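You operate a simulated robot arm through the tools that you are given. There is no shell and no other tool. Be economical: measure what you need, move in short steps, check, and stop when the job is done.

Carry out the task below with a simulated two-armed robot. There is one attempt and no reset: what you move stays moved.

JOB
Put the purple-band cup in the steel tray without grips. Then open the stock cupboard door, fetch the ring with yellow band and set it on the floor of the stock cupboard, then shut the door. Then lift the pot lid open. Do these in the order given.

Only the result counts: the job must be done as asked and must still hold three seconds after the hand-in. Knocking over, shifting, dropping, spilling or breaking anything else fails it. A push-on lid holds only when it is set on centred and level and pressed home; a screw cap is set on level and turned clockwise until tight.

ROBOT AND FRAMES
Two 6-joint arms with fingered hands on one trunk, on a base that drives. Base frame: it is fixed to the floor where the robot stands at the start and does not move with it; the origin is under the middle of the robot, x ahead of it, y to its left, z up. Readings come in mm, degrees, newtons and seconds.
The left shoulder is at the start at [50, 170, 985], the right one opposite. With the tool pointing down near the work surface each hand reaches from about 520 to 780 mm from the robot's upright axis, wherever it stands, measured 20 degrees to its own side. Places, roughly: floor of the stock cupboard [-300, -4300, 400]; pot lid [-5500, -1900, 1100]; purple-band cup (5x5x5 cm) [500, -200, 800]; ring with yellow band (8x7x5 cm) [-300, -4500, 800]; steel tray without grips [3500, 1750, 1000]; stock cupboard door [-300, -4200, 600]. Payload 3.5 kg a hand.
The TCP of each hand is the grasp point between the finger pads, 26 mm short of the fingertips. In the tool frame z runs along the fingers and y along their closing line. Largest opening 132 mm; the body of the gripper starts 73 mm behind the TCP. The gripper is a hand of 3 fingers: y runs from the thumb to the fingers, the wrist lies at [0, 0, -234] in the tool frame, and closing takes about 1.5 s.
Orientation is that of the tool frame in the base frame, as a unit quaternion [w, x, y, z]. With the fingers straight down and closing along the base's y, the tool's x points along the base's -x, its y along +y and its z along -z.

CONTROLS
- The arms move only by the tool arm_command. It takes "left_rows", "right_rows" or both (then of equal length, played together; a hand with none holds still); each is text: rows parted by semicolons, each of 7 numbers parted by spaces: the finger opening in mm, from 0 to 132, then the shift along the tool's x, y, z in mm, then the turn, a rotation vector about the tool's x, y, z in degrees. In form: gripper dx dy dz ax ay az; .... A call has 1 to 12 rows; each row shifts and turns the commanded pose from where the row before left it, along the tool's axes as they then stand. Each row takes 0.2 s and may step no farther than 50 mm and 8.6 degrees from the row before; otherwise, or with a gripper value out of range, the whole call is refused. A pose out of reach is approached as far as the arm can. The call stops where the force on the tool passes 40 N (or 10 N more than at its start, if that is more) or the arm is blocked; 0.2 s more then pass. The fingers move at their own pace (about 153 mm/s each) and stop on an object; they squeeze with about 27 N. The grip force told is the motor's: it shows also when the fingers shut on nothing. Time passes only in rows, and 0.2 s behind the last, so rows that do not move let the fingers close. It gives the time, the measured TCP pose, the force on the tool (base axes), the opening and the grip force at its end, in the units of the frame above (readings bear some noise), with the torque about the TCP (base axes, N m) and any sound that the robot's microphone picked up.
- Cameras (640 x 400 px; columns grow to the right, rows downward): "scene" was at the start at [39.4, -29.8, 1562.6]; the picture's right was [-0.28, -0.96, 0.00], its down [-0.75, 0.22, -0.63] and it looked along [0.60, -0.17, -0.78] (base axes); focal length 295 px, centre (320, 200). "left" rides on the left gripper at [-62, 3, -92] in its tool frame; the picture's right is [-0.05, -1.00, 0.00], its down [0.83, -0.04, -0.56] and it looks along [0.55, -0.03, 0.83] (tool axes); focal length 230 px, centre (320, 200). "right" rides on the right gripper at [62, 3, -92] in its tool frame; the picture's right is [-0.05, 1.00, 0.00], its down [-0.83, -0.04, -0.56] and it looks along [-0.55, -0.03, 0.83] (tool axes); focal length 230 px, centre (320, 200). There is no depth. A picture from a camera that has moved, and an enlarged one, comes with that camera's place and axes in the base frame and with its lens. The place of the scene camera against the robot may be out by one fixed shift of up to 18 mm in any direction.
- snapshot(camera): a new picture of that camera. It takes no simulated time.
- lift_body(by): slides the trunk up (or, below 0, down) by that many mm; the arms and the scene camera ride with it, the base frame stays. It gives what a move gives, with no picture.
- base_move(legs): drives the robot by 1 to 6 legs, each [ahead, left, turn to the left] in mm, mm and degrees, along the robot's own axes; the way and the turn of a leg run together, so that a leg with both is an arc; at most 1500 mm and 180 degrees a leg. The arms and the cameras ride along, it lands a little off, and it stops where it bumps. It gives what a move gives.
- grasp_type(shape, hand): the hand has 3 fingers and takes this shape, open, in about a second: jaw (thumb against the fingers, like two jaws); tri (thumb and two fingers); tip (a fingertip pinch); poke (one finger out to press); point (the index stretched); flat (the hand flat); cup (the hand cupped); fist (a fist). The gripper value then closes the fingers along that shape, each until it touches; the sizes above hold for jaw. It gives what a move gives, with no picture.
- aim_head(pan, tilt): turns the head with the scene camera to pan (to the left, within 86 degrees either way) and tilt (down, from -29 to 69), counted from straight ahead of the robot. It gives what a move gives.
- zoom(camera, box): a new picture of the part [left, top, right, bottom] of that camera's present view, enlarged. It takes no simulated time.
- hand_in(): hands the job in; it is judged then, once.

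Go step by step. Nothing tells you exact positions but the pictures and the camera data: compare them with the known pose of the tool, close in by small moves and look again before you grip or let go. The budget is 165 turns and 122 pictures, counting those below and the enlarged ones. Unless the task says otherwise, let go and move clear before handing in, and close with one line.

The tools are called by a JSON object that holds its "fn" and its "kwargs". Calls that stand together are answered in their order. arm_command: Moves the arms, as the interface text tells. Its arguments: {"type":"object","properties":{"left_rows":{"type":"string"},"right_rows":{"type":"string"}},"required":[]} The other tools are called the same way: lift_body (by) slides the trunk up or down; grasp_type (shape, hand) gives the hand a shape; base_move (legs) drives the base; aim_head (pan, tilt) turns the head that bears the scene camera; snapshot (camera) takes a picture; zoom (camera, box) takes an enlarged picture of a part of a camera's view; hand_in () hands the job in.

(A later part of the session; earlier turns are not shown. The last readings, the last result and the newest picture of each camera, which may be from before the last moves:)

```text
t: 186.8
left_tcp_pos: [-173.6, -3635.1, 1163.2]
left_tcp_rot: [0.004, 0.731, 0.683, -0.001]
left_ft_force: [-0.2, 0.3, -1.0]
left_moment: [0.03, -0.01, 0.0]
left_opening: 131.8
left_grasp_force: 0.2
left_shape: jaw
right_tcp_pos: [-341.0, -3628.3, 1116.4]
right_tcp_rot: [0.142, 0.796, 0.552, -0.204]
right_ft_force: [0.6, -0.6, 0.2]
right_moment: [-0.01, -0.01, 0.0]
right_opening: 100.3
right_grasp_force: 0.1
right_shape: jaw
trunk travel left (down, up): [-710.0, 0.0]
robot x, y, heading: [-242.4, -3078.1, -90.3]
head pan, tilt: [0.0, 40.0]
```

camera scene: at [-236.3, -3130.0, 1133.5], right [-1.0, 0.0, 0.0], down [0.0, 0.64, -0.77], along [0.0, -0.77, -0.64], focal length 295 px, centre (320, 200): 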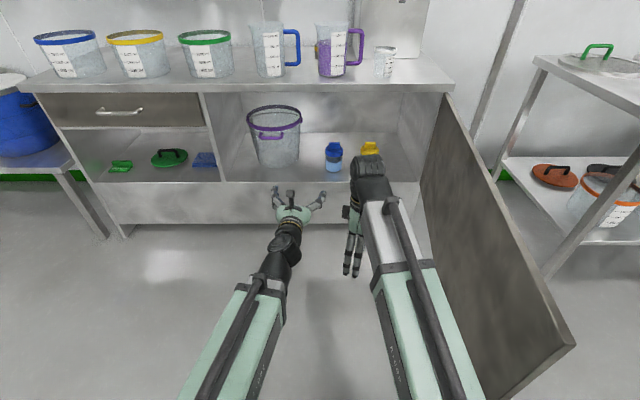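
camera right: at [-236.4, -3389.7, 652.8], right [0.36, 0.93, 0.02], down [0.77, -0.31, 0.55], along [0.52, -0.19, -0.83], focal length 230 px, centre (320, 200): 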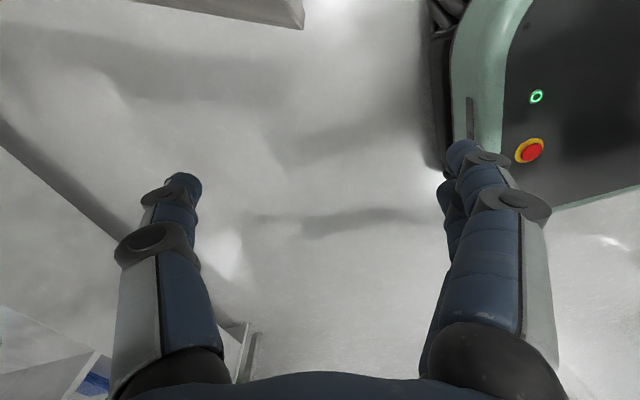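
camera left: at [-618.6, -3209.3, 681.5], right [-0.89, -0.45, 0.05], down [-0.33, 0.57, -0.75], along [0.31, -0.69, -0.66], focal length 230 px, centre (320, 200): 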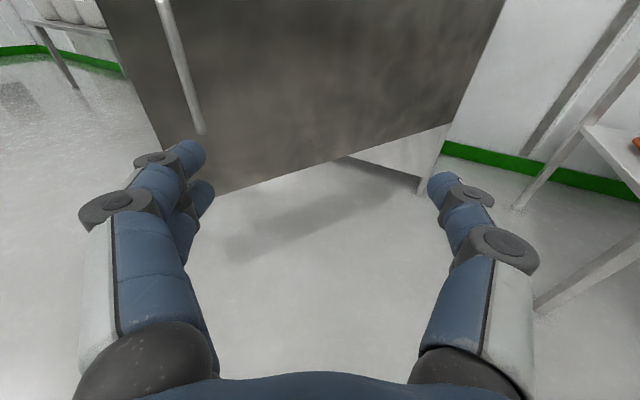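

I'll draw the left hand in a bit more and drive to about [-60, -3720], with the right hand high above the jugs.

{"fn": "arm_command", "kwargs": {"left_rows": "132 40 0 0 0 0 0;132 40 0 0 0 0 0;132 0 0 0 0 0 0"}}

{"fn": "base_move", "kwargs": {"legs": [[0, 182, 0], [550, 0, 0]]}}

{"fn": "snapshot", "kwargs": {"camera": "right"}}

{"fn": "snapshot", "kwargs": {"camera": "scene"}}

```text
t: 187.7
left_tcp_pos: [-167.0, -3555.1, 1160.9]
left_tcp_rot: [0.004, 0.731, 0.682, -0.001]
left_ft_force: [0.4, -0.6, 0.0]
left_moment: [-0.01, 0.03, -0.03]
left_opening: 132.0
left_grasp_force: 0.0
left_shape: jaw
right_tcp_pos: [-340.3, -3628.9, 1117.0]
right_tcp_rot: [0.14, 0.796, 0.552, -0.205]
right_ft_force: [0.6, 0.6, 0.2]
right_moment: [0.02, 0.01, 0.02]
right_opening: 100.4
right_grasp_force: 0.1
right_shape: jaw
trunk travel left (down, up): [-710.0, 0.0]
robot x, y, heading: [-243.0, -3078.2, -90.1]
head pan, tilt: [0.0, 40.0]
```

```text
t: 191.9
left_tcp_pos: [11.5, -4110.0, 1160.8]
left_tcp_rot: [0.003, 0.732, 0.681, -0.001]
left_ft_force: [-0.2, 0.9, -0.2]
left_moment: [-0.01, -0.03, 0.03]
left_opening: 131.7
left_grasp_force: 0.0
left_shape: jaw
right_tcp_pos: [-161.1, -4182.1, 1116.3]
right_tcp_rot: [0.14, 0.796, 0.552, -0.205]
right_ft_force: [0.3, 0.3, -0.2]
right_moment: [0.02, 0.02, 0.03]
right_opening: 100.2
right_grasp_force: 0.0
right_shape: jaw
trunk travel left (down, up): [-710.0, 0.0]
robot x, y, heading: [-64.4, -3630.5, -90.3]
head pan, tilt: [0.0, 40.0]
```

```text
65 pictures are left
camera right: at [-123.6, -4090.9, 1166.4], right [0.92, -0.4, 0.02], down [-0.2, -0.42, 0.89], along [-0.34, -0.82, -0.46], focal length 230 px, centre (320, 200)
```

right: 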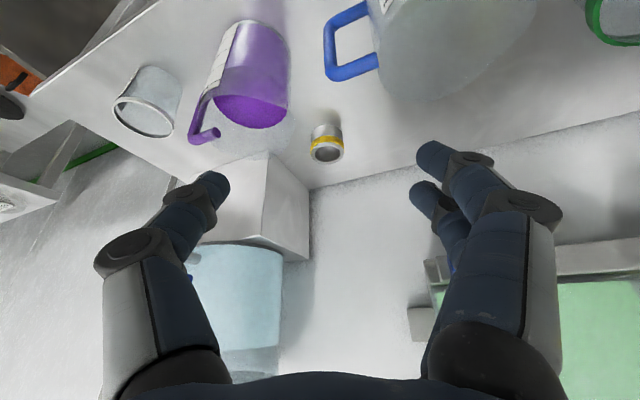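

```text
64 pictures are left
camera scene: at [-55.4, -3684.2, 1688.5], right [-1.0, 0.01, 0.0], down [0.0, 0.64, -0.77], along [0.0, -0.77, -0.64], focal length 295 px, centre (320, 200)
```

scene: 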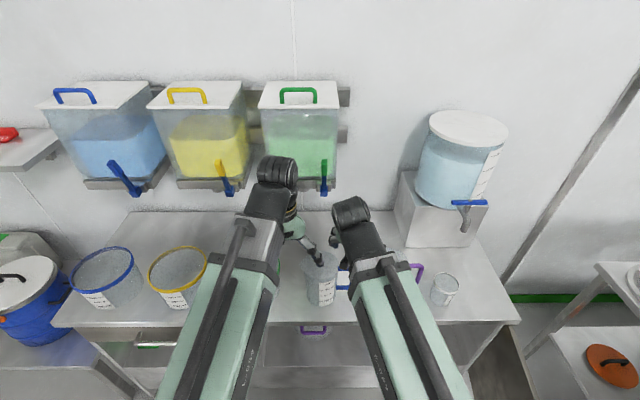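

The ring is at about [-252, -4462], clear of the jug and the dispenser stand. I'll close the base by 90 mm and move the right hand to above the ring, staying high.

{"fn": "base_move", "kwargs": {"legs": [[90, 0, 0]]}}

{"fn": "arm_command", "kwargs": {"right_rows": "100 -36.8 -3.7 20.2 0 0 0;100 -36.8 -3.7 20.2 0 0 0;100 -36.8 -3.7 20.2 0 0 0;100 -36.8 -3.7 20.2 0 0 0;100 -36.8 -3.7 20.2 0 0 0;100 0 0 0 0 0 0"}}

{"fn": "snapshot", "kwargs": {"camera": "right"}}

```text
t: 193.1
left_tcp_pos: [10.0, -4201.6, 1160.4]
left_tcp_rot: [0.003, 0.732, 0.682, 0.0]
left_ft_force: [-0.4, -0.4, -1.1]
left_moment: [0.02, -0.01, 0.0]
left_opening: 131.9
left_grasp_force: 0.0
left_shape: jaw
right_tcp_pos: [-161.5, -4273.9, 1116.3]
right_tcp_rot: [0.139, 0.797, 0.551, -0.205]
right_ft_force: [0.3, -0.5, 0.4]
right_moment: [0.02, -0.02, 0.0]
right_opening: 100.3
right_grasp_force: 0.1
right_shape: jaw
trunk travel left (down, up): [-710.0, 0.0]
robot x, y, heading: [-59.4, -3720.0, -90.3]
head pan, tilt: [0.0, 40.0]
```

```text
t: 194.5
left_tcp_pos: [10.5, -4198.6, 1160.7]
left_tcp_rot: [0.004, 0.732, 0.682, -0.002]
left_ft_force: [0.0, 0.6, 0.6]
left_moment: [-0.02, 0.01, 0.01]
left_opening: 131.9
left_grasp_force: 0.0
left_shape: jaw
right_tcp_pos: [-253.5, -4461.5, 1117.3]
right_tcp_rot: [0.14, 0.797, 0.551, -0.205]
right_ft_force: [0.7, 0.7, -0.8]
right_moment: [0.03, -0.01, 0.01]
right_opening: 100.5
right_grasp_force: 0.1
right_shape: jaw
trunk travel left (down, up): [-710.0, 0.0]
robot x, y, heading: [-62.4, -3719.0, -90.0]
head pan, tilt: [0.0, 40.0]
```

```text
63 pictures are left
camera right: at [-215.7, -4370.5, 1167.1], right [0.92, -0.39, 0.02], down [-0.2, -0.42, 0.89], along [-0.34, -0.82, -0.46], focal length 230 px, centre (320, 200)
```

right: 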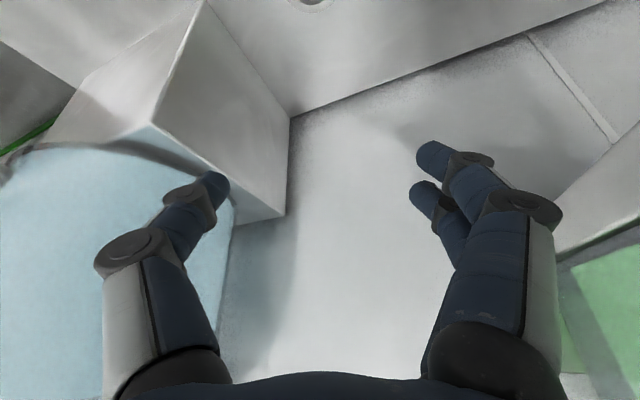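

I'm above the ring, clear of the water container. I'll come down 100 mm straight and look again.

{"fn": "arm_command", "kwargs": {"right_rows": "100 16 0 29.3 0 0 0;100 16 0 29.3 0 0 0;100 16 0 29.3 0 0 0;100 0 0 0 0 0 0"}}

{"fn": "snapshot", "kwargs": {"camera": "right"}}

{"fn": "aim_head", "kwargs": {"pan": -5, "tilt": 55}}

{"fn": "snapshot", "kwargs": {"camera": "scene"}}

```text
t: 195.5
left_tcp_pos: [11.5, -4199.5, 1160.1]
left_tcp_rot: [0.004, 0.732, 0.682, -0.001]
left_ft_force: [-0.7, 0.9, -0.2]
left_moment: [0.01, 0.0, 0.0]
left_opening: 131.7
left_grasp_force: 0.0
left_shape: jaw
right_tcp_pos: [-253.4, -4461.2, 1013.3]
right_tcp_rot: [0.14, 0.797, 0.551, -0.204]
right_ft_force: [0.3, -0.2, 0.4]
right_moment: [-0.01, 0.03, 0.0]
right_opening: 100.3
right_grasp_force: 0.1
right_shape: jaw
trunk travel left (down, up): [-710.0, 0.0]
robot x, y, heading: [-61.2, -3718.1, -90.4]
head pan, tilt: [0.0, 40.0]
```

```text
62 pictures are left
camera right: at [-215.8, -4371.0, 1065.2], right [0.92, -0.4, 0.02], down [-0.2, -0.42, 0.89], along [-0.34, -0.82, -0.46], focal length 230 px, centre (320, 200)
```

right: 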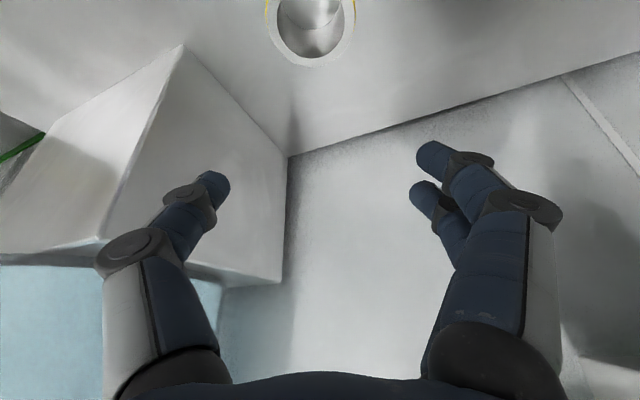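

```text
t: 196.2
left_tcp_pos: [11.2, -4200.4, 1160.8]
left_tcp_rot: [0.003, 0.732, 0.681, -0.001]
left_ft_force: [0.5, 0.7, 0.4]
left_moment: [-0.01, 0.01, 0.02]
left_opening: 132.2
left_grasp_force: 0.0
left_shape: jaw
right_tcp_pos: [-253.5, -4461.6, 1016.0]
right_tcp_rot: [0.139, 0.797, 0.551, -0.206]
right_ft_force: [0.1, 0.6, 0.6]
right_moment: [0.0, -0.01, 0.02]
right_opening: 100.5
right_grasp_force: 0.0
right_shape: jaw
trunk travel left (down, up): [-710.0, 0.0]
robot x, y, heading: [-62.5, -3718.8, -90.3]
head pan, tilt: [-5.0, 55.0]
```

```text
61 pictures are left
camera scene: at [-62.1, -3760.7, 1667.9], right [-1.0, 0.09, 0.0], down [0.08, 0.82, -0.57], along [-0.05, -0.57, -0.82], focal length 295 px, centre (320, 200)
```

scene: 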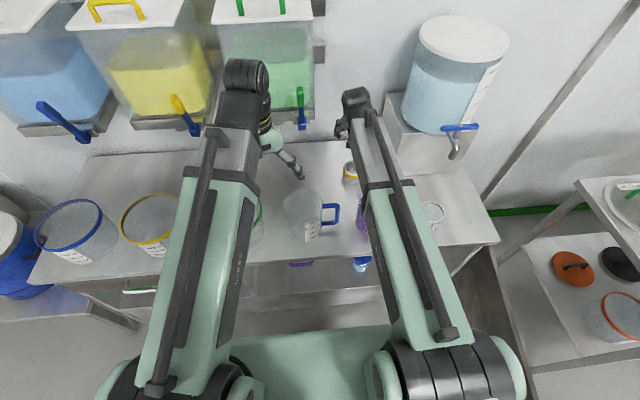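

The ring centre comes out at about [-257, -4460], well centred. I'll go down to just above its top and check the straddle.

{"fn": "arm_command", "kwargs": {"right_rows": "100 17.6 -3.8 32 0 0 0;100 17.6 0 32 0 0 0;100 17.6 0 32 0 0 0;100 8 0 14.6 0 0 0;100 0 0 0 0 0 0"}}

{"fn": "snapshot", "kwargs": {"camera": "right"}}

```text
t: 197.4
left_tcp_pos: [10.1, -4199.7, 1160.4]
left_tcp_rot: [0.003, 0.732, 0.681, -0.002]
left_ft_force: [-0.4, 0.9, 0.1]
left_moment: [-0.01, 0.02, 0.0]
left_opening: 131.9
left_grasp_force: 0.0
left_shape: jaw
right_tcp_pos: [-257.0, -4460.0, 890.2]
right_tcp_rot: [0.141, 0.797, 0.551, -0.206]
right_ft_force: [0.2, 0.0, 0.3]
right_moment: [-0.02, -0.03, 0.01]
right_opening: 100.2
right_grasp_force: 0.1
right_shape: jaw
trunk travel left (down, up): [-710.0, 0.0]
robot x, y, heading: [-58.6, -3719.1, -90.3]
head pan, tilt: [-5.0, 55.0]
```

```text
60 pictures are left
camera right: at [-220.0, -4369.1, 939.8], right [0.92, -0.4, 0.02], down [-0.2, -0.42, 0.89], along [-0.34, -0.82, -0.46], focal length 230 px, centre (320, 200)
```

right: 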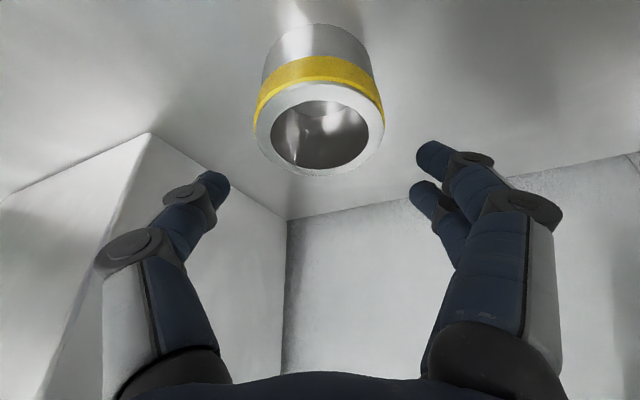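

The ring is centred between the fingers. I'll go down the last 60 mm and close.

{"fn": "arm_command", "kwargs": {"right_rows": "100 9.6 0 17.5 0 0 0;100 9.6 0 17.5 0 0 0;100 9.6 0 17.5 0 0 0;100 0 0 0 0 0 0;50 0 0 0 0 0 0;50 0 0 0 0 0 0;50 0 0 0 0 0 0;50 0 0 0 0 0 0;50 0 0 0 0 0 0;50 0 0 0 0 0 0"}}

{"fn": "snapshot", "kwargs": {"camera": "right"}}

```text
t: 199.6
left_tcp_pos: [11.4, -4198.6, 1161.8]
left_tcp_rot: [0.003, 0.732, 0.681, -0.002]
left_ft_force: [0.1, 0.8, -0.1]
left_moment: [-0.01, -0.03, -0.02]
left_opening: 131.9
left_grasp_force: 0.0
left_shape: jaw
right_tcp_pos: [-257.1, -4459.5, 830.0]
right_tcp_rot: [0.141, 0.797, 0.551, -0.205]
right_ft_force: [2.8, -5.2, 12.1]
right_moment: [-0.3, -0.56, -0.1]
right_opening: 57.3
right_grasp_force: 26.7
right_shape: jaw
trunk travel left (down, up): [-710.0, 0.0]
robot x, y, heading: [-63.0, -3720.1, -90.3]
head pan, tilt: [-5.0, 55.0]
```

```text
59 pictures are left
camera right: at [-219.0, -4369.5, 881.0], right [0.92, -0.4, 0.02], down [-0.2, -0.42, 0.89], along [-0.34, -0.82, -0.46], focal length 230 px, centre (320, 200)
```

right: 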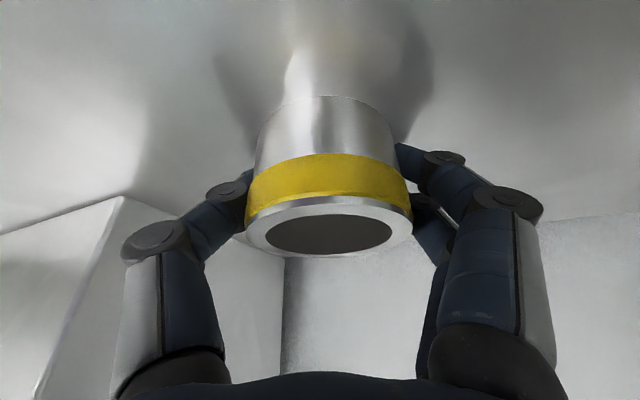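

The ring is gripped. I'll lift it straight up a little and check that it stays level in the hand.

{"fn": "arm_command", "kwargs": {"right_rows": "45 -9.6 0 -17.5 0 0 0;45 -9.6 0 -17.5 0 0 0;45 0 0 0 0 0 0"}}

{"fn": "snapshot", "kwargs": {"camera": "right"}}

```text
t: 200.4
left_tcp_pos: [10.8, -4199.6, 1159.7]
left_tcp_rot: [0.003, 0.732, 0.681, -0.001]
left_ft_force: [-0.5, 0.0, -0.1]
left_moment: [-0.02, 0.02, 0.02]
left_opening: 131.7
left_grasp_force: 0.1
left_shape: jaw
right_tcp_pos: [-257.6, -4460.1, 870.1]
right_tcp_rot: [0.139, 0.797, 0.551, -0.205]
right_ft_force: [-0.4, -0.2, -2.0]
right_moment: [0.0, -0.01, 0.0]
right_opening: 57.5
right_grasp_force: 26.9
right_shape: jaw
trunk travel left (down, up): [-710.0, 0.0]
robot x, y, heading: [-62.7, -3717.7, -90.4]
head pan, tilt: [-5.0, 55.0]
```

```text
58 pictures are left
camera right: at [-219.9, -4369.4, 919.9], right [0.92, -0.4, 0.02], down [-0.2, -0.42, 0.89], along [-0.34, -0.82, -0.46], focal length 230 px, centre (320, 200)
```

right: 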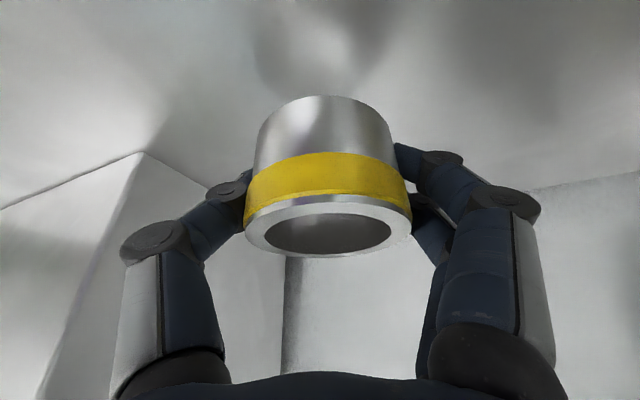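

The ring is held level. I'll lift it high, draw it back over the jugs and reverse the base out.

{"fn": "arm_command", "kwargs": {"right_rows": "45 -16.8 0 -30.7 0 0 0;45 -16.8 0 -30.7 0 0 0;45 -16.8 0 -30.7 0 0 0;45 -16.8 0 -30.7 0 0 0;45 -16.8 0 -30.7 0 0 0;45 -16.8 0 -30.7 0 0 0;45 -16.8 0 -30.7 0 0 0;45 36.8 3.7 -20.2 0 0 0;45 36.8 3.7 -20.2 0 0 0;45 36.8 3.7 -20.2 0 0 0;45 36.8 3.7 -20.2 0 0 0;45 36.8 3.7 -20.2 0 0 0"}}

{"fn": "base_move", "kwargs": {"legs": [[-600, 0, 0]]}}

{"fn": "lift_body", "kwargs": {"by": -400}}

{"fn": "aim_head", "kwargs": {"pan": -10, "tilt": 35}}

{"fn": "snapshot", "kwargs": {"camera": "scene"}}

```text
t: 203.0
left_tcp_pos: [11.6, -4197.8, 1161.7]
left_tcp_rot: [0.003, 0.732, 0.681, -0.001]
left_ft_force: [0.7, 0.2, 0.4]
left_moment: [0.0, 0.03, -0.01]
left_opening: 131.8
left_grasp_force: 0.1
left_shape: jaw
right_tcp_pos: [-164.1, -4271.1, 1114.8]
right_tcp_rot: [0.139, 0.797, 0.551, -0.204]
right_ft_force: [0.3, -0.4, -2.5]
right_moment: [-0.01, -0.02, -0.03]
right_opening: 56.9
right_grasp_force: 27.0
right_shape: jaw
right hand out of reach, approached as far as the arm can: row 12
trunk travel left (down, up): [-710.0, 0.0]
robot x, y, heading: [-62.0, -3721.9, -90.4]
head pan, tilt: [-5.0, 55.0]
```

```text
t: 206.4
left_tcp_pos: [14.6, -3598.2, 1161.0]
left_tcp_rot: [0.004, 0.731, 0.683, -0.001]
left_ft_force: [0.2, 0.3, -0.4]
left_moment: [-0.01, -0.03, 0.0]
left_opening: 132.1
left_grasp_force: 0.0
left_shape: jaw
right_tcp_pos: [-160.4, -3672.8, 1115.1]
right_tcp_rot: [0.14, 0.796, 0.552, -0.204]
right_ft_force: [-0.1, -0.2, -2.0]
right_moment: [0.0, -0.02, 0.01]
right_opening: 57.5
right_grasp_force: 26.7
right_shape: jaw
trunk travel left (down, up): [-710.0, 0.0]
robot x, y, heading: [-60.7, -3120.2, -90.2]
head pan, tilt: [-5.0, 55.0]
```

```text
t: 210.2
left_tcp_pos: [14.4, -3600.8, 761.4]
left_tcp_rot: [0.004, 0.731, 0.683, -0.002]
left_ft_force: [0.6, 0.5, 0.1]
left_moment: [0.0, -0.05, -0.02]
left_opening: 131.9
left_grasp_force: 0.0
left_shape: jaw
right_tcp_pos: [-159.3, -3673.0, 715.4]
right_tcp_rot: [0.139, 0.796, 0.553, -0.204]
right_ft_force: [0.0, -0.8, -2.1]
right_moment: [0.04, 0.01, -0.02]
right_opening: 57.0
right_grasp_force: 26.9
right_shape: jaw
trunk travel left (down, up): [-310.0, 400.0]
robot x, y, heading: [-62.1, -3121.8, -90.1]
head pan, tilt: [-5.0, 55.0]
```

```text
t: 211.1
left_tcp_pos: [14.9, -3598.6, 760.2]
left_tcp_rot: [0.003, 0.731, 0.683, -0.001]
left_ft_force: [0.1, -0.5, 0.0]
left_moment: [-0.01, 0.01, 0.02]
left_opening: 131.7
left_grasp_force: 0.2
left_shape: jaw
right_tcp_pos: [-159.6, -3673.4, 715.2]
right_tcp_rot: [0.139, 0.796, 0.553, -0.204]
right_ft_force: [-0.6, -0.1, -2.6]
right_moment: [0.02, -0.04, 0.01]
right_opening: 57.3
right_grasp_force: 26.4
right_shape: jaw
trunk travel left (down, up): [-310.0, 400.0]
robot x, y, heading: [-61.6, -3119.4, -89.9]
head pan, tilt: [-10.0, 35.0]
```

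```text
57 pictures are left
camera scene: at [-69.1, -3175.9, 1296.0], right [-0.98, 0.17, 0.0], down [0.1, 0.57, -0.82], along [-0.14, -0.81, -0.57], focal length 295 px, centre (320, 200)
```

scene: 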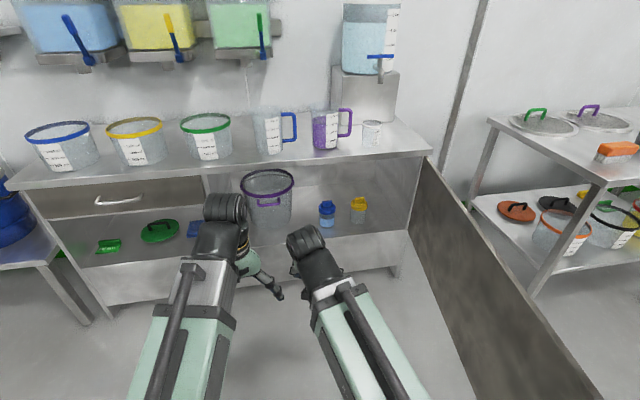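

The door stands nearly square now, and the free floor spot is about [-585, -4250]. I'll lower the hand below counter height first and then drive in.

{"fn": "arm_command", "kwargs": {"right_rows": "45 16 0 29.2 0 0 0;45 16 0 29.2 0 0 0;45 16 0 29.2 0 0 0;45 16 0 29.2 0 0 0;45 16 0 29.2 0 0 0;45 16 0 29.2 0 0 0;45 0 0 0 0 0 0"}}

{"fn": "base_move", "kwargs": {"legs": [[0, -188, 0], [400, 0, 0]]}}

{"fn": "snapshot", "kwargs": {"camera": "right"}}

{"fn": "snapshot", "kwargs": {"camera": "scene"}}

```text
t: 212.7
left_tcp_pos: [14.1, -3599.9, 761.3]
left_tcp_rot: [0.004, 0.731, 0.682, -0.002]
left_ft_force: [0.4, -0.2, -0.4]
left_moment: [-0.02, 0.02, 0.0]
left_opening: 131.7
left_grasp_force: 0.1
left_shape: jaw
right_tcp_pos: [-158.6, -3681.5, 517.2]
right_tcp_rot: [0.14, 0.796, 0.552, -0.204]
right_ft_force: [-1.0, 0.1, -2.0]
right_moment: [-0.02, -0.03, -0.01]
right_opening: 57.2
right_grasp_force: 26.7
right_shape: jaw
right hand out of reach, approached as far as the arm can: row 1, 2
trunk travel left (down, up): [-310.0, 400.0]
robot x, y, heading: [-60.9, -3120.0, -90.1]
head pan, tilt: [-10.0, 35.0]
```

```text
t: 216.3
left_tcp_pos: [-172.9, -3998.1, 760.9]
left_tcp_rot: [0.004, 0.732, 0.682, -0.002]
left_ft_force: [-0.3, -0.2, 0.3]
left_moment: [-0.02, -0.02, 0.05]
left_opening: 131.8
left_grasp_force: 0.1
left_shape: jaw
right_tcp_pos: [-344.5, -4080.0, 517.4]
right_tcp_rot: [0.139, 0.797, 0.552, -0.203]
right_ft_force: [-0.6, 0.3, -2.5]
right_moment: [0.04, -0.03, 0.02]
right_opening: 57.2
right_grasp_force: 26.8
right_shape: jaw
trunk travel left (down, up): [-310.0, 400.0]
robot x, y, heading: [-245.8, -3517.2, -90.0]
head pan, tilt: [-10.0, 35.0]
```

```text
56 pictures are left
camera right: at [-308.3, -3989.0, 567.6], right [0.92, -0.39, 0.02], down [-0.2, -0.42, 0.89], along [-0.34, -0.82, -0.46], focal length 230 px, centre (320, 200)
```

right: 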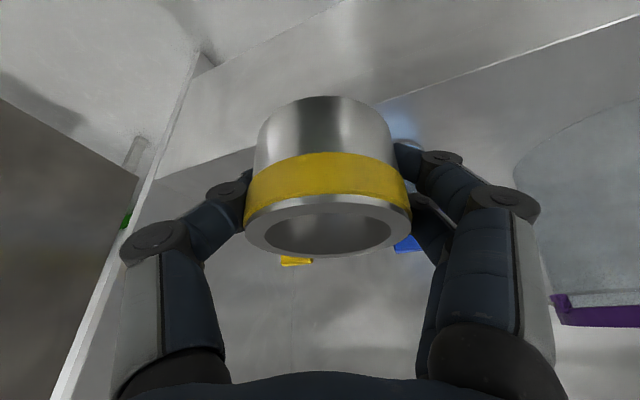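

```text
55 pictures are left
camera scene: at [-256.1, -3573.9, 1296.1], right [-0.98, 0.18, 0.0], down [0.1, 0.56, -0.82], along [-0.14, -0.81, -0.57], focal length 295 px, centre (320, 200)
```

scene: 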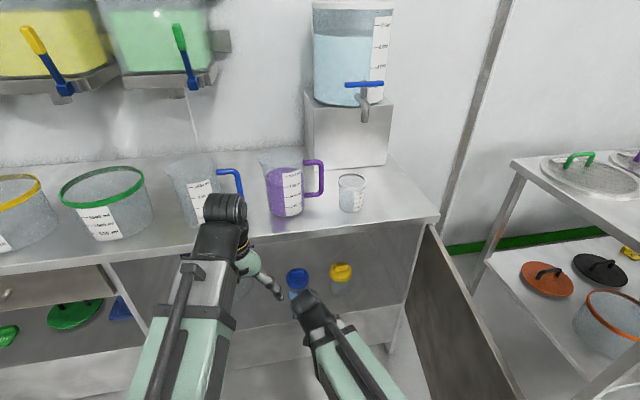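

The right inner wall of the cupboard looks to be near x=-640 to -660 and the yellow bottle's edge near -485. I'll swing the hand across in front of the opening and look again.

{"fn": "arm_command", "kwargs": {"right_rows": "45 -21.3 -31.8 11.8 0 0 0;45 -21.3 -31.8 11.8 0 0 0;45 -21.3 -31.8 11.8 0 0 0;45 -21.3 -31.8 11.8 0 0 0;45 -21.3 -31.8 11.8 0 0 0;45 -21.3 -31.8 11.8 0 0 0;45 0 0 0 0 0 0"}}

{"fn": "snapshot", "kwargs": {"camera": "right"}}

{"fn": "aim_head", "kwargs": {"pan": -20, "tilt": 45}}

{"fn": "snapshot", "kwargs": {"camera": "scene"}}

```text
t: 217.9
left_tcp_pos: [-173.0, -3997.3, 759.9]
left_tcp_rot: [0.003, 0.732, 0.682, -0.002]
left_ft_force: [-0.1, 0.3, 0.2]
left_moment: [-0.02, -0.01, 0.01]
left_opening: 132.1
left_grasp_force: 0.1
left_shape: jaw
right_tcp_pos: [-574.6, -4152.0, 516.7]
right_tcp_rot: [0.139, 0.796, 0.553, -0.204]
right_ft_force: [-0.5, 0.9, -1.3]
right_moment: [0.02, 0.02, -0.04]
right_opening: 56.9
right_grasp_force: 27.0
right_shape: jaw
trunk travel left (down, up): [-310.0, 400.0]
robot x, y, heading: [-245.7, -3517.6, -89.9]
head pan, tilt: [-10.0, 35.0]
```

```text
54 pictures are left
camera right: at [-538.4, -4059.9, 567.9], right [0.92, -0.39, 0.02], down [-0.2, -0.42, 0.89], along [-0.34, -0.82, -0.46], focal length 230 px, centre (320, 200)
```

right: 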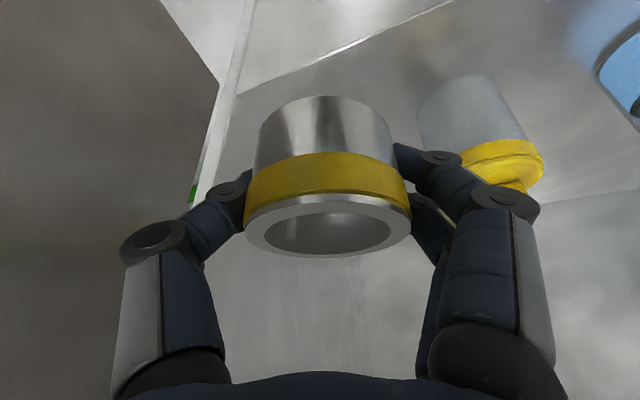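

```text
t: 218.6
left_tcp_pos: [-172.9, -3997.7, 760.4]
left_tcp_rot: [0.003, 0.732, 0.682, -0.001]
left_ft_force: [-0.2, 1.0, 0.0]
left_moment: [-0.03, -0.02, 0.02]
left_opening: 131.9
left_grasp_force: 0.1
left_shape: jaw
right_tcp_pos: [-575.0, -4151.3, 517.7]
right_tcp_rot: [0.139, 0.796, 0.552, -0.204]
right_ft_force: [-0.1, 0.5, -1.9]
right_moment: [-0.03, -0.03, 0.01]
right_opening: 57.1
right_grasp_force: 27.1
right_shape: jaw
trunk travel left (down, up): [-310.0, 400.0]
robot x, y, heading: [-245.4, -3519.4, -90.2]
head pan, tilt: [-20.0, 45.0]
```

```text
53 pictures are left
camera scene: at [-268.6, -3563.8, 1281.3], right [-0.94, 0.34, 0.0], down [0.24, 0.66, -0.71], along [-0.24, -0.66, -0.71], focal length 295 px, centre (320, 200)
```

scene: 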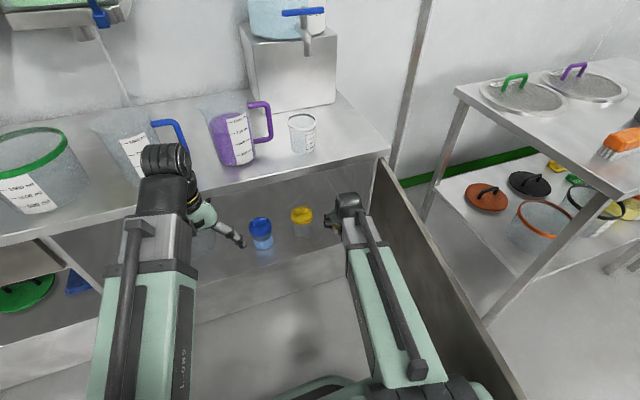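

The inner right wall measures about x=-660 and the bottle's edge about -500, so I'll aim for x=-590, y=-4240 and move in to just above the floor.

{"fn": "arm_command", "kwargs": {"right_rows": "45 -9.7 4.4 28.1 0 0 0;45 -9.7 4.4 28.1 0 0 0;45 -9.7 4.3 28.1 0 0 0;45 -9.7 4.3 28.2 0 0 0;45 0 0 0 0 0 0"}}

{"fn": "snapshot", "kwargs": {"camera": "right"}}

{"fn": "zoom", "kwargs": {"camera": "scene", "box": [220, 140, 420, 280]}}

```text
t: 219.8
left_tcp_pos: [-174.2, -3998.3, 760.5]
left_tcp_rot: [0.004, 0.731, 0.682, -0.002]
left_ft_force: [0.1, -1.3, 0.1]
left_moment: [-0.03, 0.01, -0.03]
left_opening: 132.1
left_grasp_force: 0.0
left_shape: jaw
right_tcp_pos: [-590.2, -4239.6, 436.3]
right_tcp_rot: [0.14, 0.796, 0.553, -0.204]
right_ft_force: [0.0, 0.0, -3.0]
right_moment: [0.01, -0.01, -0.07]
right_opening: 56.9
right_grasp_force: 26.8
right_shape: jaw
trunk travel left (down, up): [-310.0, 400.0]
robot x, y, heading: [-247.4, -3513.9, -90.4]
head pan, tilt: [-20.0, 45.0]
```

```text
52 pictures are left
camera right: at [-553.2, -4148.5, 486.5], right [0.92, -0.39, 0.02], down [-0.2, -0.42, 0.89], along [-0.34, -0.82, -0.46], focal length 230 px, centre (320, 200)
```

right: 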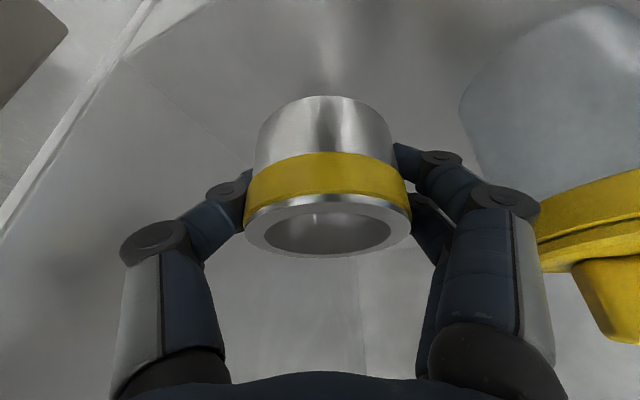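

```text
2.86 times, centred on (320, 210) of scene
camera zoom: at [-268.7, -3563.9, 1281.2], right [-0.94, 0.34, 0.0], down [0.24, 0.66, -0.71], along [-0.24, -0.66, -0.71], focal length 842 px, centre (320, 171)
```

zoom: 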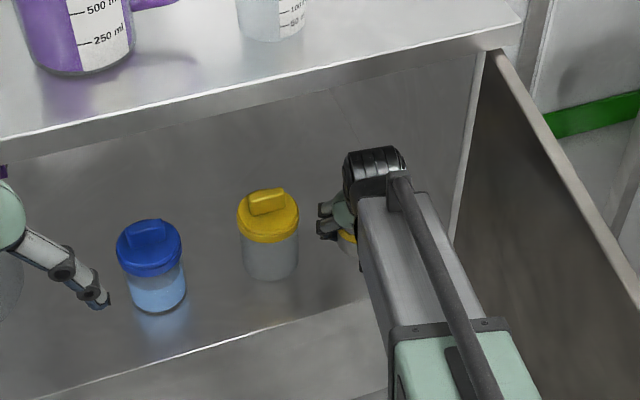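

There is room on both sides, so I'll lower toward the floor.

{"fn": "arm_command", "kwargs": {"right_rows": "45 4.8 0 8.8 0 0 0;45 3.4 0 6.1 0 0 0;45 1.9 0 3.5 0 0 0;45 0 0 0 0 0 0"}}

{"fn": "snapshot", "kwargs": {"camera": "right"}}

```text
t: 220.8
left_tcp_pos: [-172.1, -3997.3, 760.1]
left_tcp_rot: [0.005, 0.731, 0.682, -0.001]
left_ft_force: [-0.3, -0.1, -0.4]
left_moment: [-0.01, 0.04, 0.0]
left_opening: 132.0
left_grasp_force: 0.0
left_shape: jaw
right_tcp_pos: [-589.8, -4238.0, 415.8]
right_tcp_rot: [0.14, 0.795, 0.553, -0.204]
right_ft_force: [0.0, 0.0, -1.3]
right_moment: [0.02, 0.02, 0.0]
right_opening: 57.0
right_grasp_force: 26.5
right_shape: jaw
trunk travel left (down, up): [-310.0, 400.0]
robot x, y, heading: [-246.4, -3521.5, -90.4]
head pan, tilt: [-20.0, 45.0]
```

```text
50 pictures are left
camera right: at [-553.1, -4147.8, 466.1], right [0.92, -0.39, 0.02], down [-0.2, -0.42, 0.89], along [-0.34, -0.82, -0.46], focal length 230 px, centre (320, 200)
```

right: 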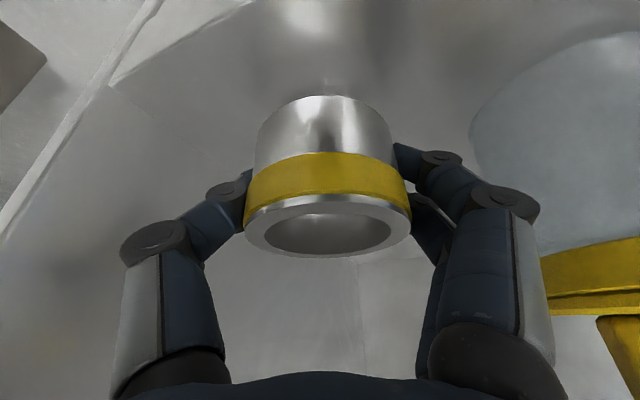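

Still a small gap by the reflection, so I'll go down in 3 mm steps.

{"fn": "arm_command", "kwargs": {"right_rows": "45 1.4 0 2.6 0 0 0;45 1.4 0 2.6 0 0 0;45 0 0 0 0 0 0"}}

```text
t: 221.6
left_tcp_pos: [-172.8, -3997.9, 760.2]
left_tcp_rot: [0.004, 0.732, 0.682, -0.001]
left_ft_force: [-0.7, 0.0, 0.1]
left_moment: [-0.01, -0.02, 0.0]
left_opening: 131.9
left_grasp_force: 0.1
left_shape: jaw
right_tcp_pos: [-590.7, -4238.1, 409.7]
right_tcp_rot: [0.14, 0.796, 0.553, -0.203]
right_ft_force: [-0.1, -0.5, -3.0]
right_moment: [0.04, 0.0, -0.01]
right_opening: 56.8
right_grasp_force: 27.2
right_shape: jaw
trunk travel left (down, up): [-310.0, 400.0]
robot x, y, heading: [-246.2, -3519.5, -90.2]
head pan, tilt: [-20.0, 45.0]
```

{"fn": "arm_command", "kwargs": {"right_rows": "45 1.4 0 2.6 0 0 0;45 1.4 0 2.6 0 0 0;45 0 0 0 0 0 0"}}

{"fn": "zoom", "kwargs": {"camera": "right", "box": [220, 40, 420, 180]}}

```text
t: 222.4
left_tcp_pos: [-172.4, -3997.4, 760.9]
left_tcp_rot: [0.003, 0.731, 0.682, 0.0]
left_ft_force: [0.6, -0.2, -0.2]
left_moment: [-0.04, -0.01, 0.01]
left_opening: 132.0
left_grasp_force: 0.0
left_shape: jaw
right_tcp_pos: [-590.4, -4238.3, 402.8]
right_tcp_rot: [0.14, 0.796, 0.552, -0.204]
right_ft_force: [-1.2, 0.4, -2.0]
right_moment: [-0.01, -0.02, -0.03]
right_opening: 57.1
right_grasp_force: 27.4
right_shape: jaw
trunk travel left (down, up): [-310.0, 400.0]
robot x, y, heading: [-249.8, -3516.8, -90.1]
head pan, tilt: [-20.0, 45.0]
```

```text
2.86 times, centred on (320, 110) of right
camera zoom: at [-553.3, -4147.4, 454.0], right [0.92, -0.39, 0.02], down [-0.2, -0.42, 0.89], along [-0.34, -0.82, -0.46], focal length 657 px, centre (320, 457)
```

zoom: 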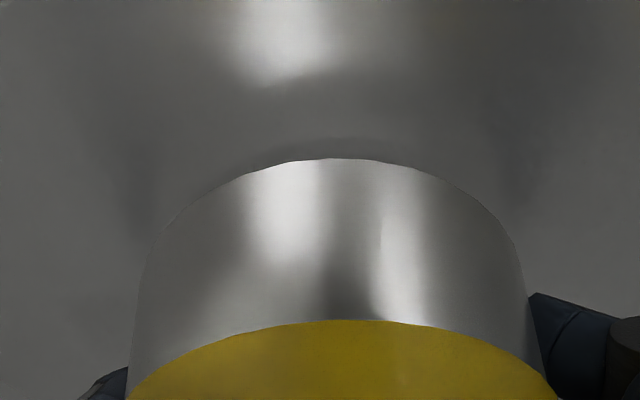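

{"fn": "arm_command", "kwargs": {"right_rows": "45 1.4 0 2.6 0 0 0;45 1.4 0 2.6 0 0 0;45 0 0 0 0 0 0"}}

{"fn": "zoom", "kwargs": {"camera": "right", "box": [220, 40, 420, 180]}}

```text
t: 223.2
left_tcp_pos: [-172.3, -3998.8, 761.1]
left_tcp_rot: [0.003, 0.732, 0.682, -0.001]
left_ft_force: [-0.5, 0.4, -0.1]
left_moment: [0.03, 0.0, 0.03]
left_opening: 131.9
left_grasp_force: 0.1
left_shape: jaw
right_tcp_pos: [-591.4, -4239.3, 398.1]
right_tcp_rot: [0.139, 0.796, 0.553, -0.204]
right_ft_force: [0.4, 0.2, -1.5]
right_moment: [0.01, -0.05, -0.02]
right_opening: 57.1
right_grasp_force: 26.6
right_shape: jaw
trunk travel left (down, up): [-310.0, 400.0]
robot x, y, heading: [-245.5, -3517.4, -90.1]
head pan, tilt: [-20.0, 45.0]
```

```text
2.86 times, centred on (320, 110) of right
camera zoom: at [-553.2, -4147.4, 448.4], right [0.92, -0.39, 0.02], down [-0.2, -0.42, 0.89], along [-0.34, -0.82, -0.46], focal length 657 px, centre (320, 457)
```

zoom: 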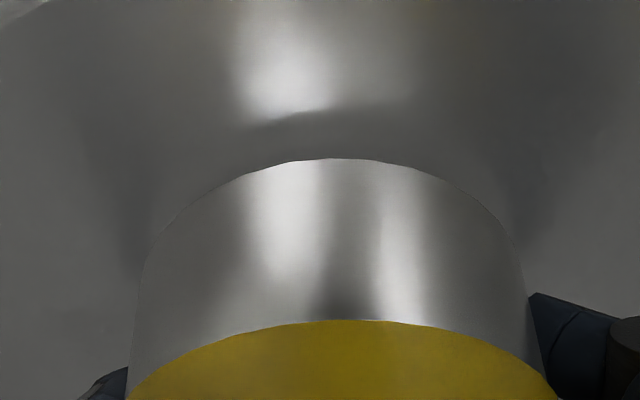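

The reflection gap shrinks about 6 px per mm, so roughly 7 mm remain.

{"fn": "arm_command", "kwargs": {"right_rows": "45 1.4 0 2.6 0 0 0;45 1 0 1.8 0 0 0;45 0.7 0 1.3 0 0 0;45 0.7 0 1.3 0 0 0;45 0 0 0 0 0 0"}}

{"fn": "zoom", "kwargs": {"camera": "right", "box": [220, 40, 420, 180]}}

```text
t: 224.4
left_tcp_pos: [-171.8, -3998.4, 761.5]
left_tcp_rot: [0.003, 0.731, 0.682, -0.002]
left_ft_force: [0.1, -0.1, 0.1]
left_moment: [0.02, -0.04, 0.03]
left_opening: 131.9
left_grasp_force: 0.1
left_shape: jaw
right_tcp_pos: [-591.4, -4238.2, 391.0]
right_tcp_rot: [0.141, 0.796, 0.552, -0.205]
right_ft_force: [0.4, -0.6, 4.4]
right_moment: [-0.02, -0.26, 0.01]
right_opening: 57.0
right_grasp_force: 27.4
right_shape: jaw
trunk travel left (down, up): [-310.0, 400.0]
robot x, y, heading: [-243.6, -3521.0, -90.2]
head pan, tilt: [-20.0, 45.0]
```

```text
2.86 times, centred on (320, 110) of right
camera zoom: at [-552.9, -4147.2, 441.5], right [0.92, -0.39, 0.02], down [-0.2, -0.42, 0.89], along [-0.34, -0.82, -0.46], focal length 657 px, centre (320, 457)
```

zoom: 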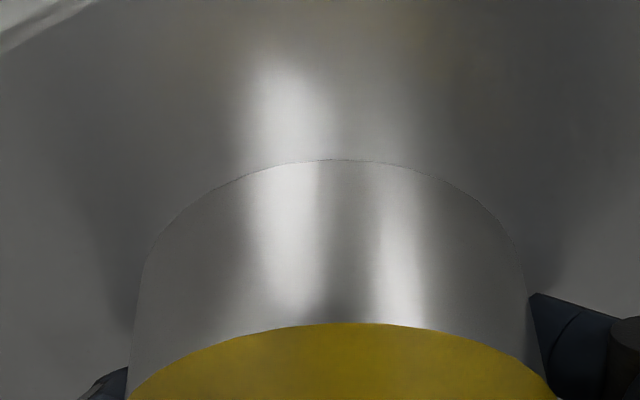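

The ring is on the floor. I'll open the fingers, withdraw along their axis and look.

{"fn": "arm_command", "kwargs": {"right_rows": "65 0 0 0 0 0 0;75 0 0 0 0 0 0;82 0 0 0 0 0 0;82 0 0 0 0 0 0;82 0 0 -20 0 0 0;82 0 0 -30 0 0 0;82 0 0 -40 0 0 0;82 10 0 -45 0 0 0;82 0 0 0 0 0 0"}}

{"fn": "snapshot", "kwargs": {"camera": "right"}}

```text
t: 226.4
left_tcp_pos: [-171.8, -3997.8, 761.3]
left_tcp_rot: [0.004, 0.731, 0.682, -0.001]
left_ft_force: [0.7, -0.7, 0.9]
left_moment: [-0.02, 0.01, -0.02]
left_opening: 132.0
left_grasp_force: 0.0
left_shape: jaw
right_tcp_pos: [-564.5, -4170.6, 504.9]
right_tcp_rot: [0.14, 0.796, 0.553, -0.203]
right_ft_force: [-0.1, 0.4, 0.2]
right_moment: [-0.01, -0.04, 0.01]
right_opening: 81.6
right_grasp_force: 0.1
right_shape: jaw
trunk travel left (down, up): [-310.0, 400.0]
robot x, y, heading: [-246.8, -3518.9, -90.2]
head pan, tilt: [-20.0, 45.0]
```

```text
46 pictures are left
camera right: at [-526.0, -4078.9, 555.2], right [0.92, -0.39, 0.02], down [-0.2, -0.42, 0.89], along [-0.34, -0.82, -0.46], focal length 230 px, centre (320, 200)
```

right: 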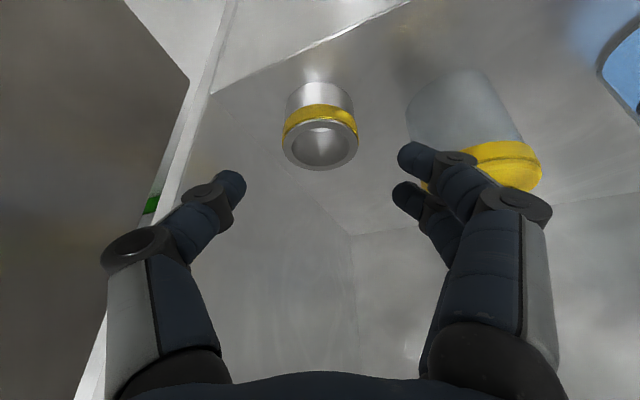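

The ring stands upright on the cupboard floor. Now I'll withdraw the hand, back out and prepare to go round to the outside of the door to shut it.

{"fn": "arm_command", "kwargs": {"right_rows": "82 33.5 7 -18.4 0 0 0;82 33.5 7 -18.4 0 0 0;82 33.5 7 -18.4 0 0 0;82 0 0 0 0 0 0"}}

{"fn": "base_move", "kwargs": {"legs": [[-700, 0, 0], [-370, 0, 0]]}}

{"fn": "arm_command", "kwargs": {"left_rows": "60 0 0 0 0 -8.2 0;60 0 0 0 0 -8.2 0;60 0 0 0 0 -8.2 0;60 0 0 0 0 -8.2 0;60 0 0 0 0 -8.2 0;60 0 0 0 0 -8.2 0;30 0 0 0 0 -8.2 0;30 0 0 0 0 -8.2 0;0 0 0 0 0 -8.2 0;0 0 0 0 0 -8.2 0;0 0 0 0 0 0 0", "right_rows": "82 -14 0 -26 0 0 0;82 -14 0 -26 0 0 0;82 -14 0 -26 0 0 0;82 -14 0 -26 0 0 0;82 -14 0 -26 0 0 0;82 0 0 0 0 0 0;82 0 0 0 0 0 0;82 0 0 0 0 0 0;82 0 0 0 0 0 0;82 0 0 0 0 0 0;82 0 0 0 0 0 0"}}

{"fn": "aim_head", "kwargs": {"pan": -40, "tilt": 25}}

{"fn": "snapshot", "kwargs": {"camera": "scene"}}

```text
t: 227.4
left_tcp_pos: [-171.8, -3997.3, 760.2]
left_tcp_rot: [0.003, 0.731, 0.682, -0.001]
left_ft_force: [0.2, -0.5, 0.4]
left_moment: [0.02, 0.01, -0.03]
left_opening: 131.8
left_grasp_force: 0.0
left_shape: jaw
right_tcp_pos: [-504.8, -4078.3, 501.2]
right_tcp_rot: [0.14, 0.796, 0.553, -0.204]
right_ft_force: [0.2, 1.2, 0.8]
right_moment: [0.0, -0.01, -0.02]
right_opening: 81.5
right_grasp_force: 0.0
right_shape: jaw
right hand out of reach, approached as far as the arm can: row 3
trunk travel left (down, up): [-310.0, 400.0]
robot x, y, heading: [-248.6, -3519.8, -90.0]
head pan, tilt: [-20.0, 45.0]
```

```text
t: 233.2
left_tcp_pos: [-170.2, -2925.3, 759.8]
left_tcp_rot: [0.004, 0.731, 0.683, -0.001]
left_ft_force: [-0.4, -0.2, 0.1]
left_moment: [0.0, 0.0, 0.04]
left_opening: 131.8
left_grasp_force: 0.1
left_shape: jaw
right_tcp_pos: [-501.6, -3004.8, 502.8]
right_tcp_rot: [0.14, 0.796, 0.553, -0.203]
right_ft_force: [-0.4, 0.1, 0.3]
right_moment: [-0.02, 0.0, -0.03]
right_opening: 81.5
right_grasp_force: 0.2
right_shape: jaw
trunk travel left (down, up): [-310.0, 400.0]
robot x, y, heading: [-242.9, -2447.3, -89.9]
head pan, tilt: [-20.0, 45.0]
```

```text
t: 235.6
left_tcp_pos: [-230.7, -3124.9, 832.5]
left_tcp_rot: [0.451, 0.55, 0.513, -0.481]
left_ft_force: [0.2, -1.2, -0.2]
left_moment: [0.01, -0.01, -0.01]
left_opening: 0.2
left_grasp_force: 26.7
left_shape: jaw
left hand out of reach, approached as far as the arm can: row 2, 3, 4, 5, 6, 7, 8, 9, 10
right_tcp_pos: [-504.5, -3021.4, 647.6]
right_tcp_rot: [0.139, 0.796, 0.553, -0.204]
right_ft_force: [-0.9, -0.2, -0.5]
right_moment: [-0.04, 0.03, -0.02]
right_opening: 81.5
right_grasp_force: 0.1
right_shape: jaw
right hand out of reach, approached as far as the arm can: row 1, 2, 3
trunk travel left (down, up): [-310.0, 400.0]
robot x, y, heading: [-241.3, -2446.6, -90.0]
head pan, tilt: [-20.0, 45.0]
```

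```text
t: 236.5
left_tcp_pos: [-230.8, -3125.5, 833.2]
left_tcp_rot: [0.45, 0.551, 0.514, -0.48]
left_ft_force: [-0.1, 0.7, 0.1]
left_moment: [0.01, 0.0, 0.03]
left_opening: 0.2
left_grasp_force: 26.6
left_shape: jaw
right_tcp_pos: [-503.9, -3019.5, 647.8]
right_tcp_rot: [0.139, 0.796, 0.553, -0.203]
right_ft_force: [0.1, -0.2, 0.3]
right_moment: [0.01, -0.01, 0.05]
right_opening: 81.5
right_grasp_force: 0.1
right_shape: jaw
trunk travel left (down, up): [-310.0, 400.0]
robot x, y, heading: [-244.5, -2444.5, -90.0]
head pan, tilt: [-40.0, 25.0]
```

```text
45 pictures are left
camera scene: at [-297.7, -2485.2, 1311.8], right [-0.77, 0.64, 0.0], down [0.27, 0.32, -0.91], along [-0.58, -0.69, -0.42], focal length 295 px, centre (320, 200)
```

scene: 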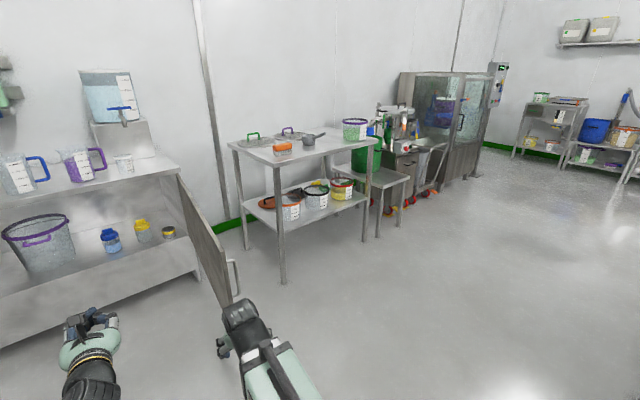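

The ring stands beside the yellow bottle and the door is at about 85°. I'll lower the trunk and drive round to the door's outer side, facing it at 45°.

{"fn": "lift_body", "kwargs": {"by": -240}}

{"fn": "base_move", "kwargs": {"legs": [[-100, 0, 0], [0, -1100, 0], [0, 0, 45]]}}

{"fn": "aim_head", "kwargs": {"pan": 0, "tilt": 30}}

{"fn": "snapshot", "kwargs": {"camera": "scene"}}

```text
t: 239.0
left_tcp_pos: [-231.1, -3125.1, 593.7]
left_tcp_rot: [0.449, 0.551, 0.513, -0.481]
left_ft_force: [-0.4, -0.4, 0.4]
left_moment: [0.01, -0.02, 0.01]
left_opening: 0.0
left_grasp_force: 27.2
left_shape: jaw
right_tcp_pos: [-503.4, -3021.1, 407.8]
right_tcp_rot: [0.139, 0.796, 0.552, -0.203]
right_ft_force: [0.6, -0.1, 0.1]
right_moment: [0.02, -0.02, 0.0]
right_opening: 81.4
right_grasp_force: 0.0
right_shape: jaw
trunk travel left (down, up): [-70.0, 640.0]
robot x, y, heading: [-247.2, -2449.9, -90.1]
head pan, tilt: [-40.0, 25.0]
```

```text
t: 244.2
left_tcp_pos: [-1156.3, -3023.3, 593.9]
left_tcp_rot: [0.451, 0.55, 0.513, -0.48]
left_ft_force: [-0.2, -0.4, 0.4]
left_moment: [-0.03, -0.01, 0.04]
left_opening: 0.0
left_grasp_force: 27.3
left_shape: jaw
right_tcp_pos: [-1428.7, -2918.5, 408.6]
right_tcp_rot: [0.139, 0.795, 0.554, -0.203]
right_ft_force: [0.6, -0.1, -0.3]
right_moment: [-0.02, 0.01, -0.01]
right_opening: 81.8
right_grasp_force: 0.1
right_shape: jaw
trunk travel left (down, up): [-70.0, 640.0]
robot x, y, heading: [-1169.5, -2338.7, -90.0]
head pan, tilt: [-40.0, 25.0]
stopped in leg 2: the robot was blocked; the commanded pose is now the measured one
```

```text
t: 245.2
left_tcp_pos: [-1156.3, -3024.4, 593.6]
left_tcp_rot: [0.451, 0.55, 0.512, -0.481]
left_ft_force: [0.0, -0.5, -0.3]
left_moment: [0.0, 0.02, 0.04]
left_opening: 0.0
left_grasp_force: 26.4
left_shape: jaw
right_tcp_pos: [-1428.3, -2918.0, 407.4]
right_tcp_rot: [0.139, 0.796, 0.553, -0.204]
right_ft_force: [-1.3, 0.4, -0.2]
right_moment: [0.02, 0.0, 0.0]
right_opening: 81.7
right_grasp_force: 0.2
right_shape: jaw
trunk travel left (down, up): [-70.0, 640.0]
robot x, y, heading: [-1170.0, -2342.5, -90.1]
head pan, tilt: [0.0, 30.0]
```

```text
44 pictures are left
camera scene: at [-1163.7, -2403.0, 1063.9], right [-1.0, 0.0, 0.0], down [0.0, 0.5, -0.87], along [0.0, -0.87, -0.5], focal length 295 px, centre (320, 200)
```

scene: 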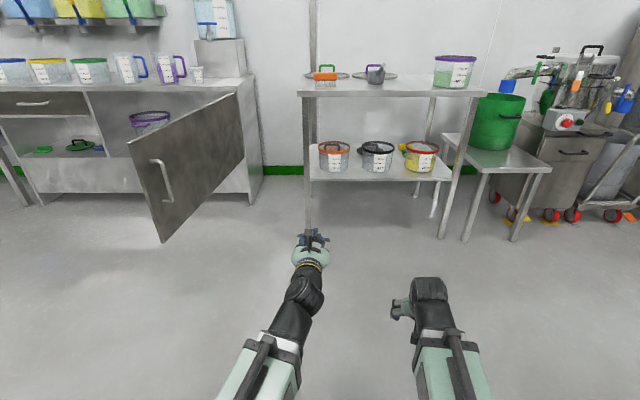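

The base was blocked by the table behind on the west side, so I'll move forward first, then strafe west and turn.

{"fn": "base_move", "kwargs": {"legs": [[0, 50, 0], [380, 0, 0], [0, -260, 0], [0, 0, 45]]}}

{"fn": "snapshot", "kwargs": {"camera": "scene"}}

```text
t: 251.7
left_tcp_pos: [-890.2, -3195.1, 593.7]
left_tcp_rot: [0.599, 0.314, 0.684, -0.272]
left_ft_force: [-0.1, 0.3, 0.7]
left_moment: [-0.03, 0.04, -0.03]
left_opening: 0.1
left_grasp_force: 27.0
left_shape: jaw
right_tcp_pos: [-1153.8, -3312.2, 407.3]
right_tcp_rot: [0.207, 0.525, 0.814, -0.136]
right_ft_force: [-0.1, -0.4, 0.2]
right_moment: [-0.02, -0.05, 0.01]
right_opening: 81.8
right_grasp_force: 0.1
right_shape: jaw
trunk travel left (down, up): [-70.0, 640.0]
robot x, y, heading: [-1377.5, -2721.5, -45.1]
head pan, tilt: [0.0, 30.0]
```

```text
43 pictures are left
camera scene: at [-1336.4, -2767.3, 1063.9], right [-0.71, -0.7, 0.0], down [-0.35, 0.35, -0.87], along [0.61, -0.61, -0.5], focal length 295 px, centre (320, 200)
```

scene: 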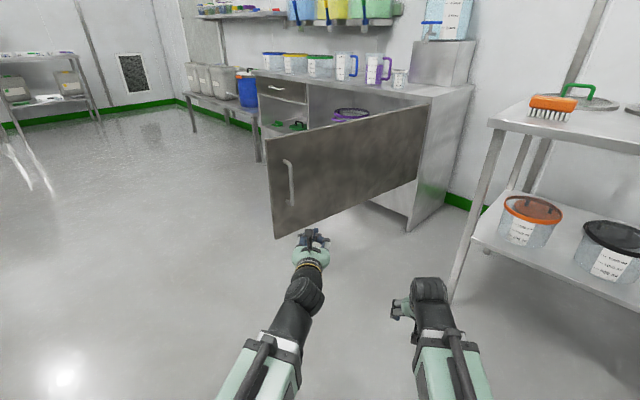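

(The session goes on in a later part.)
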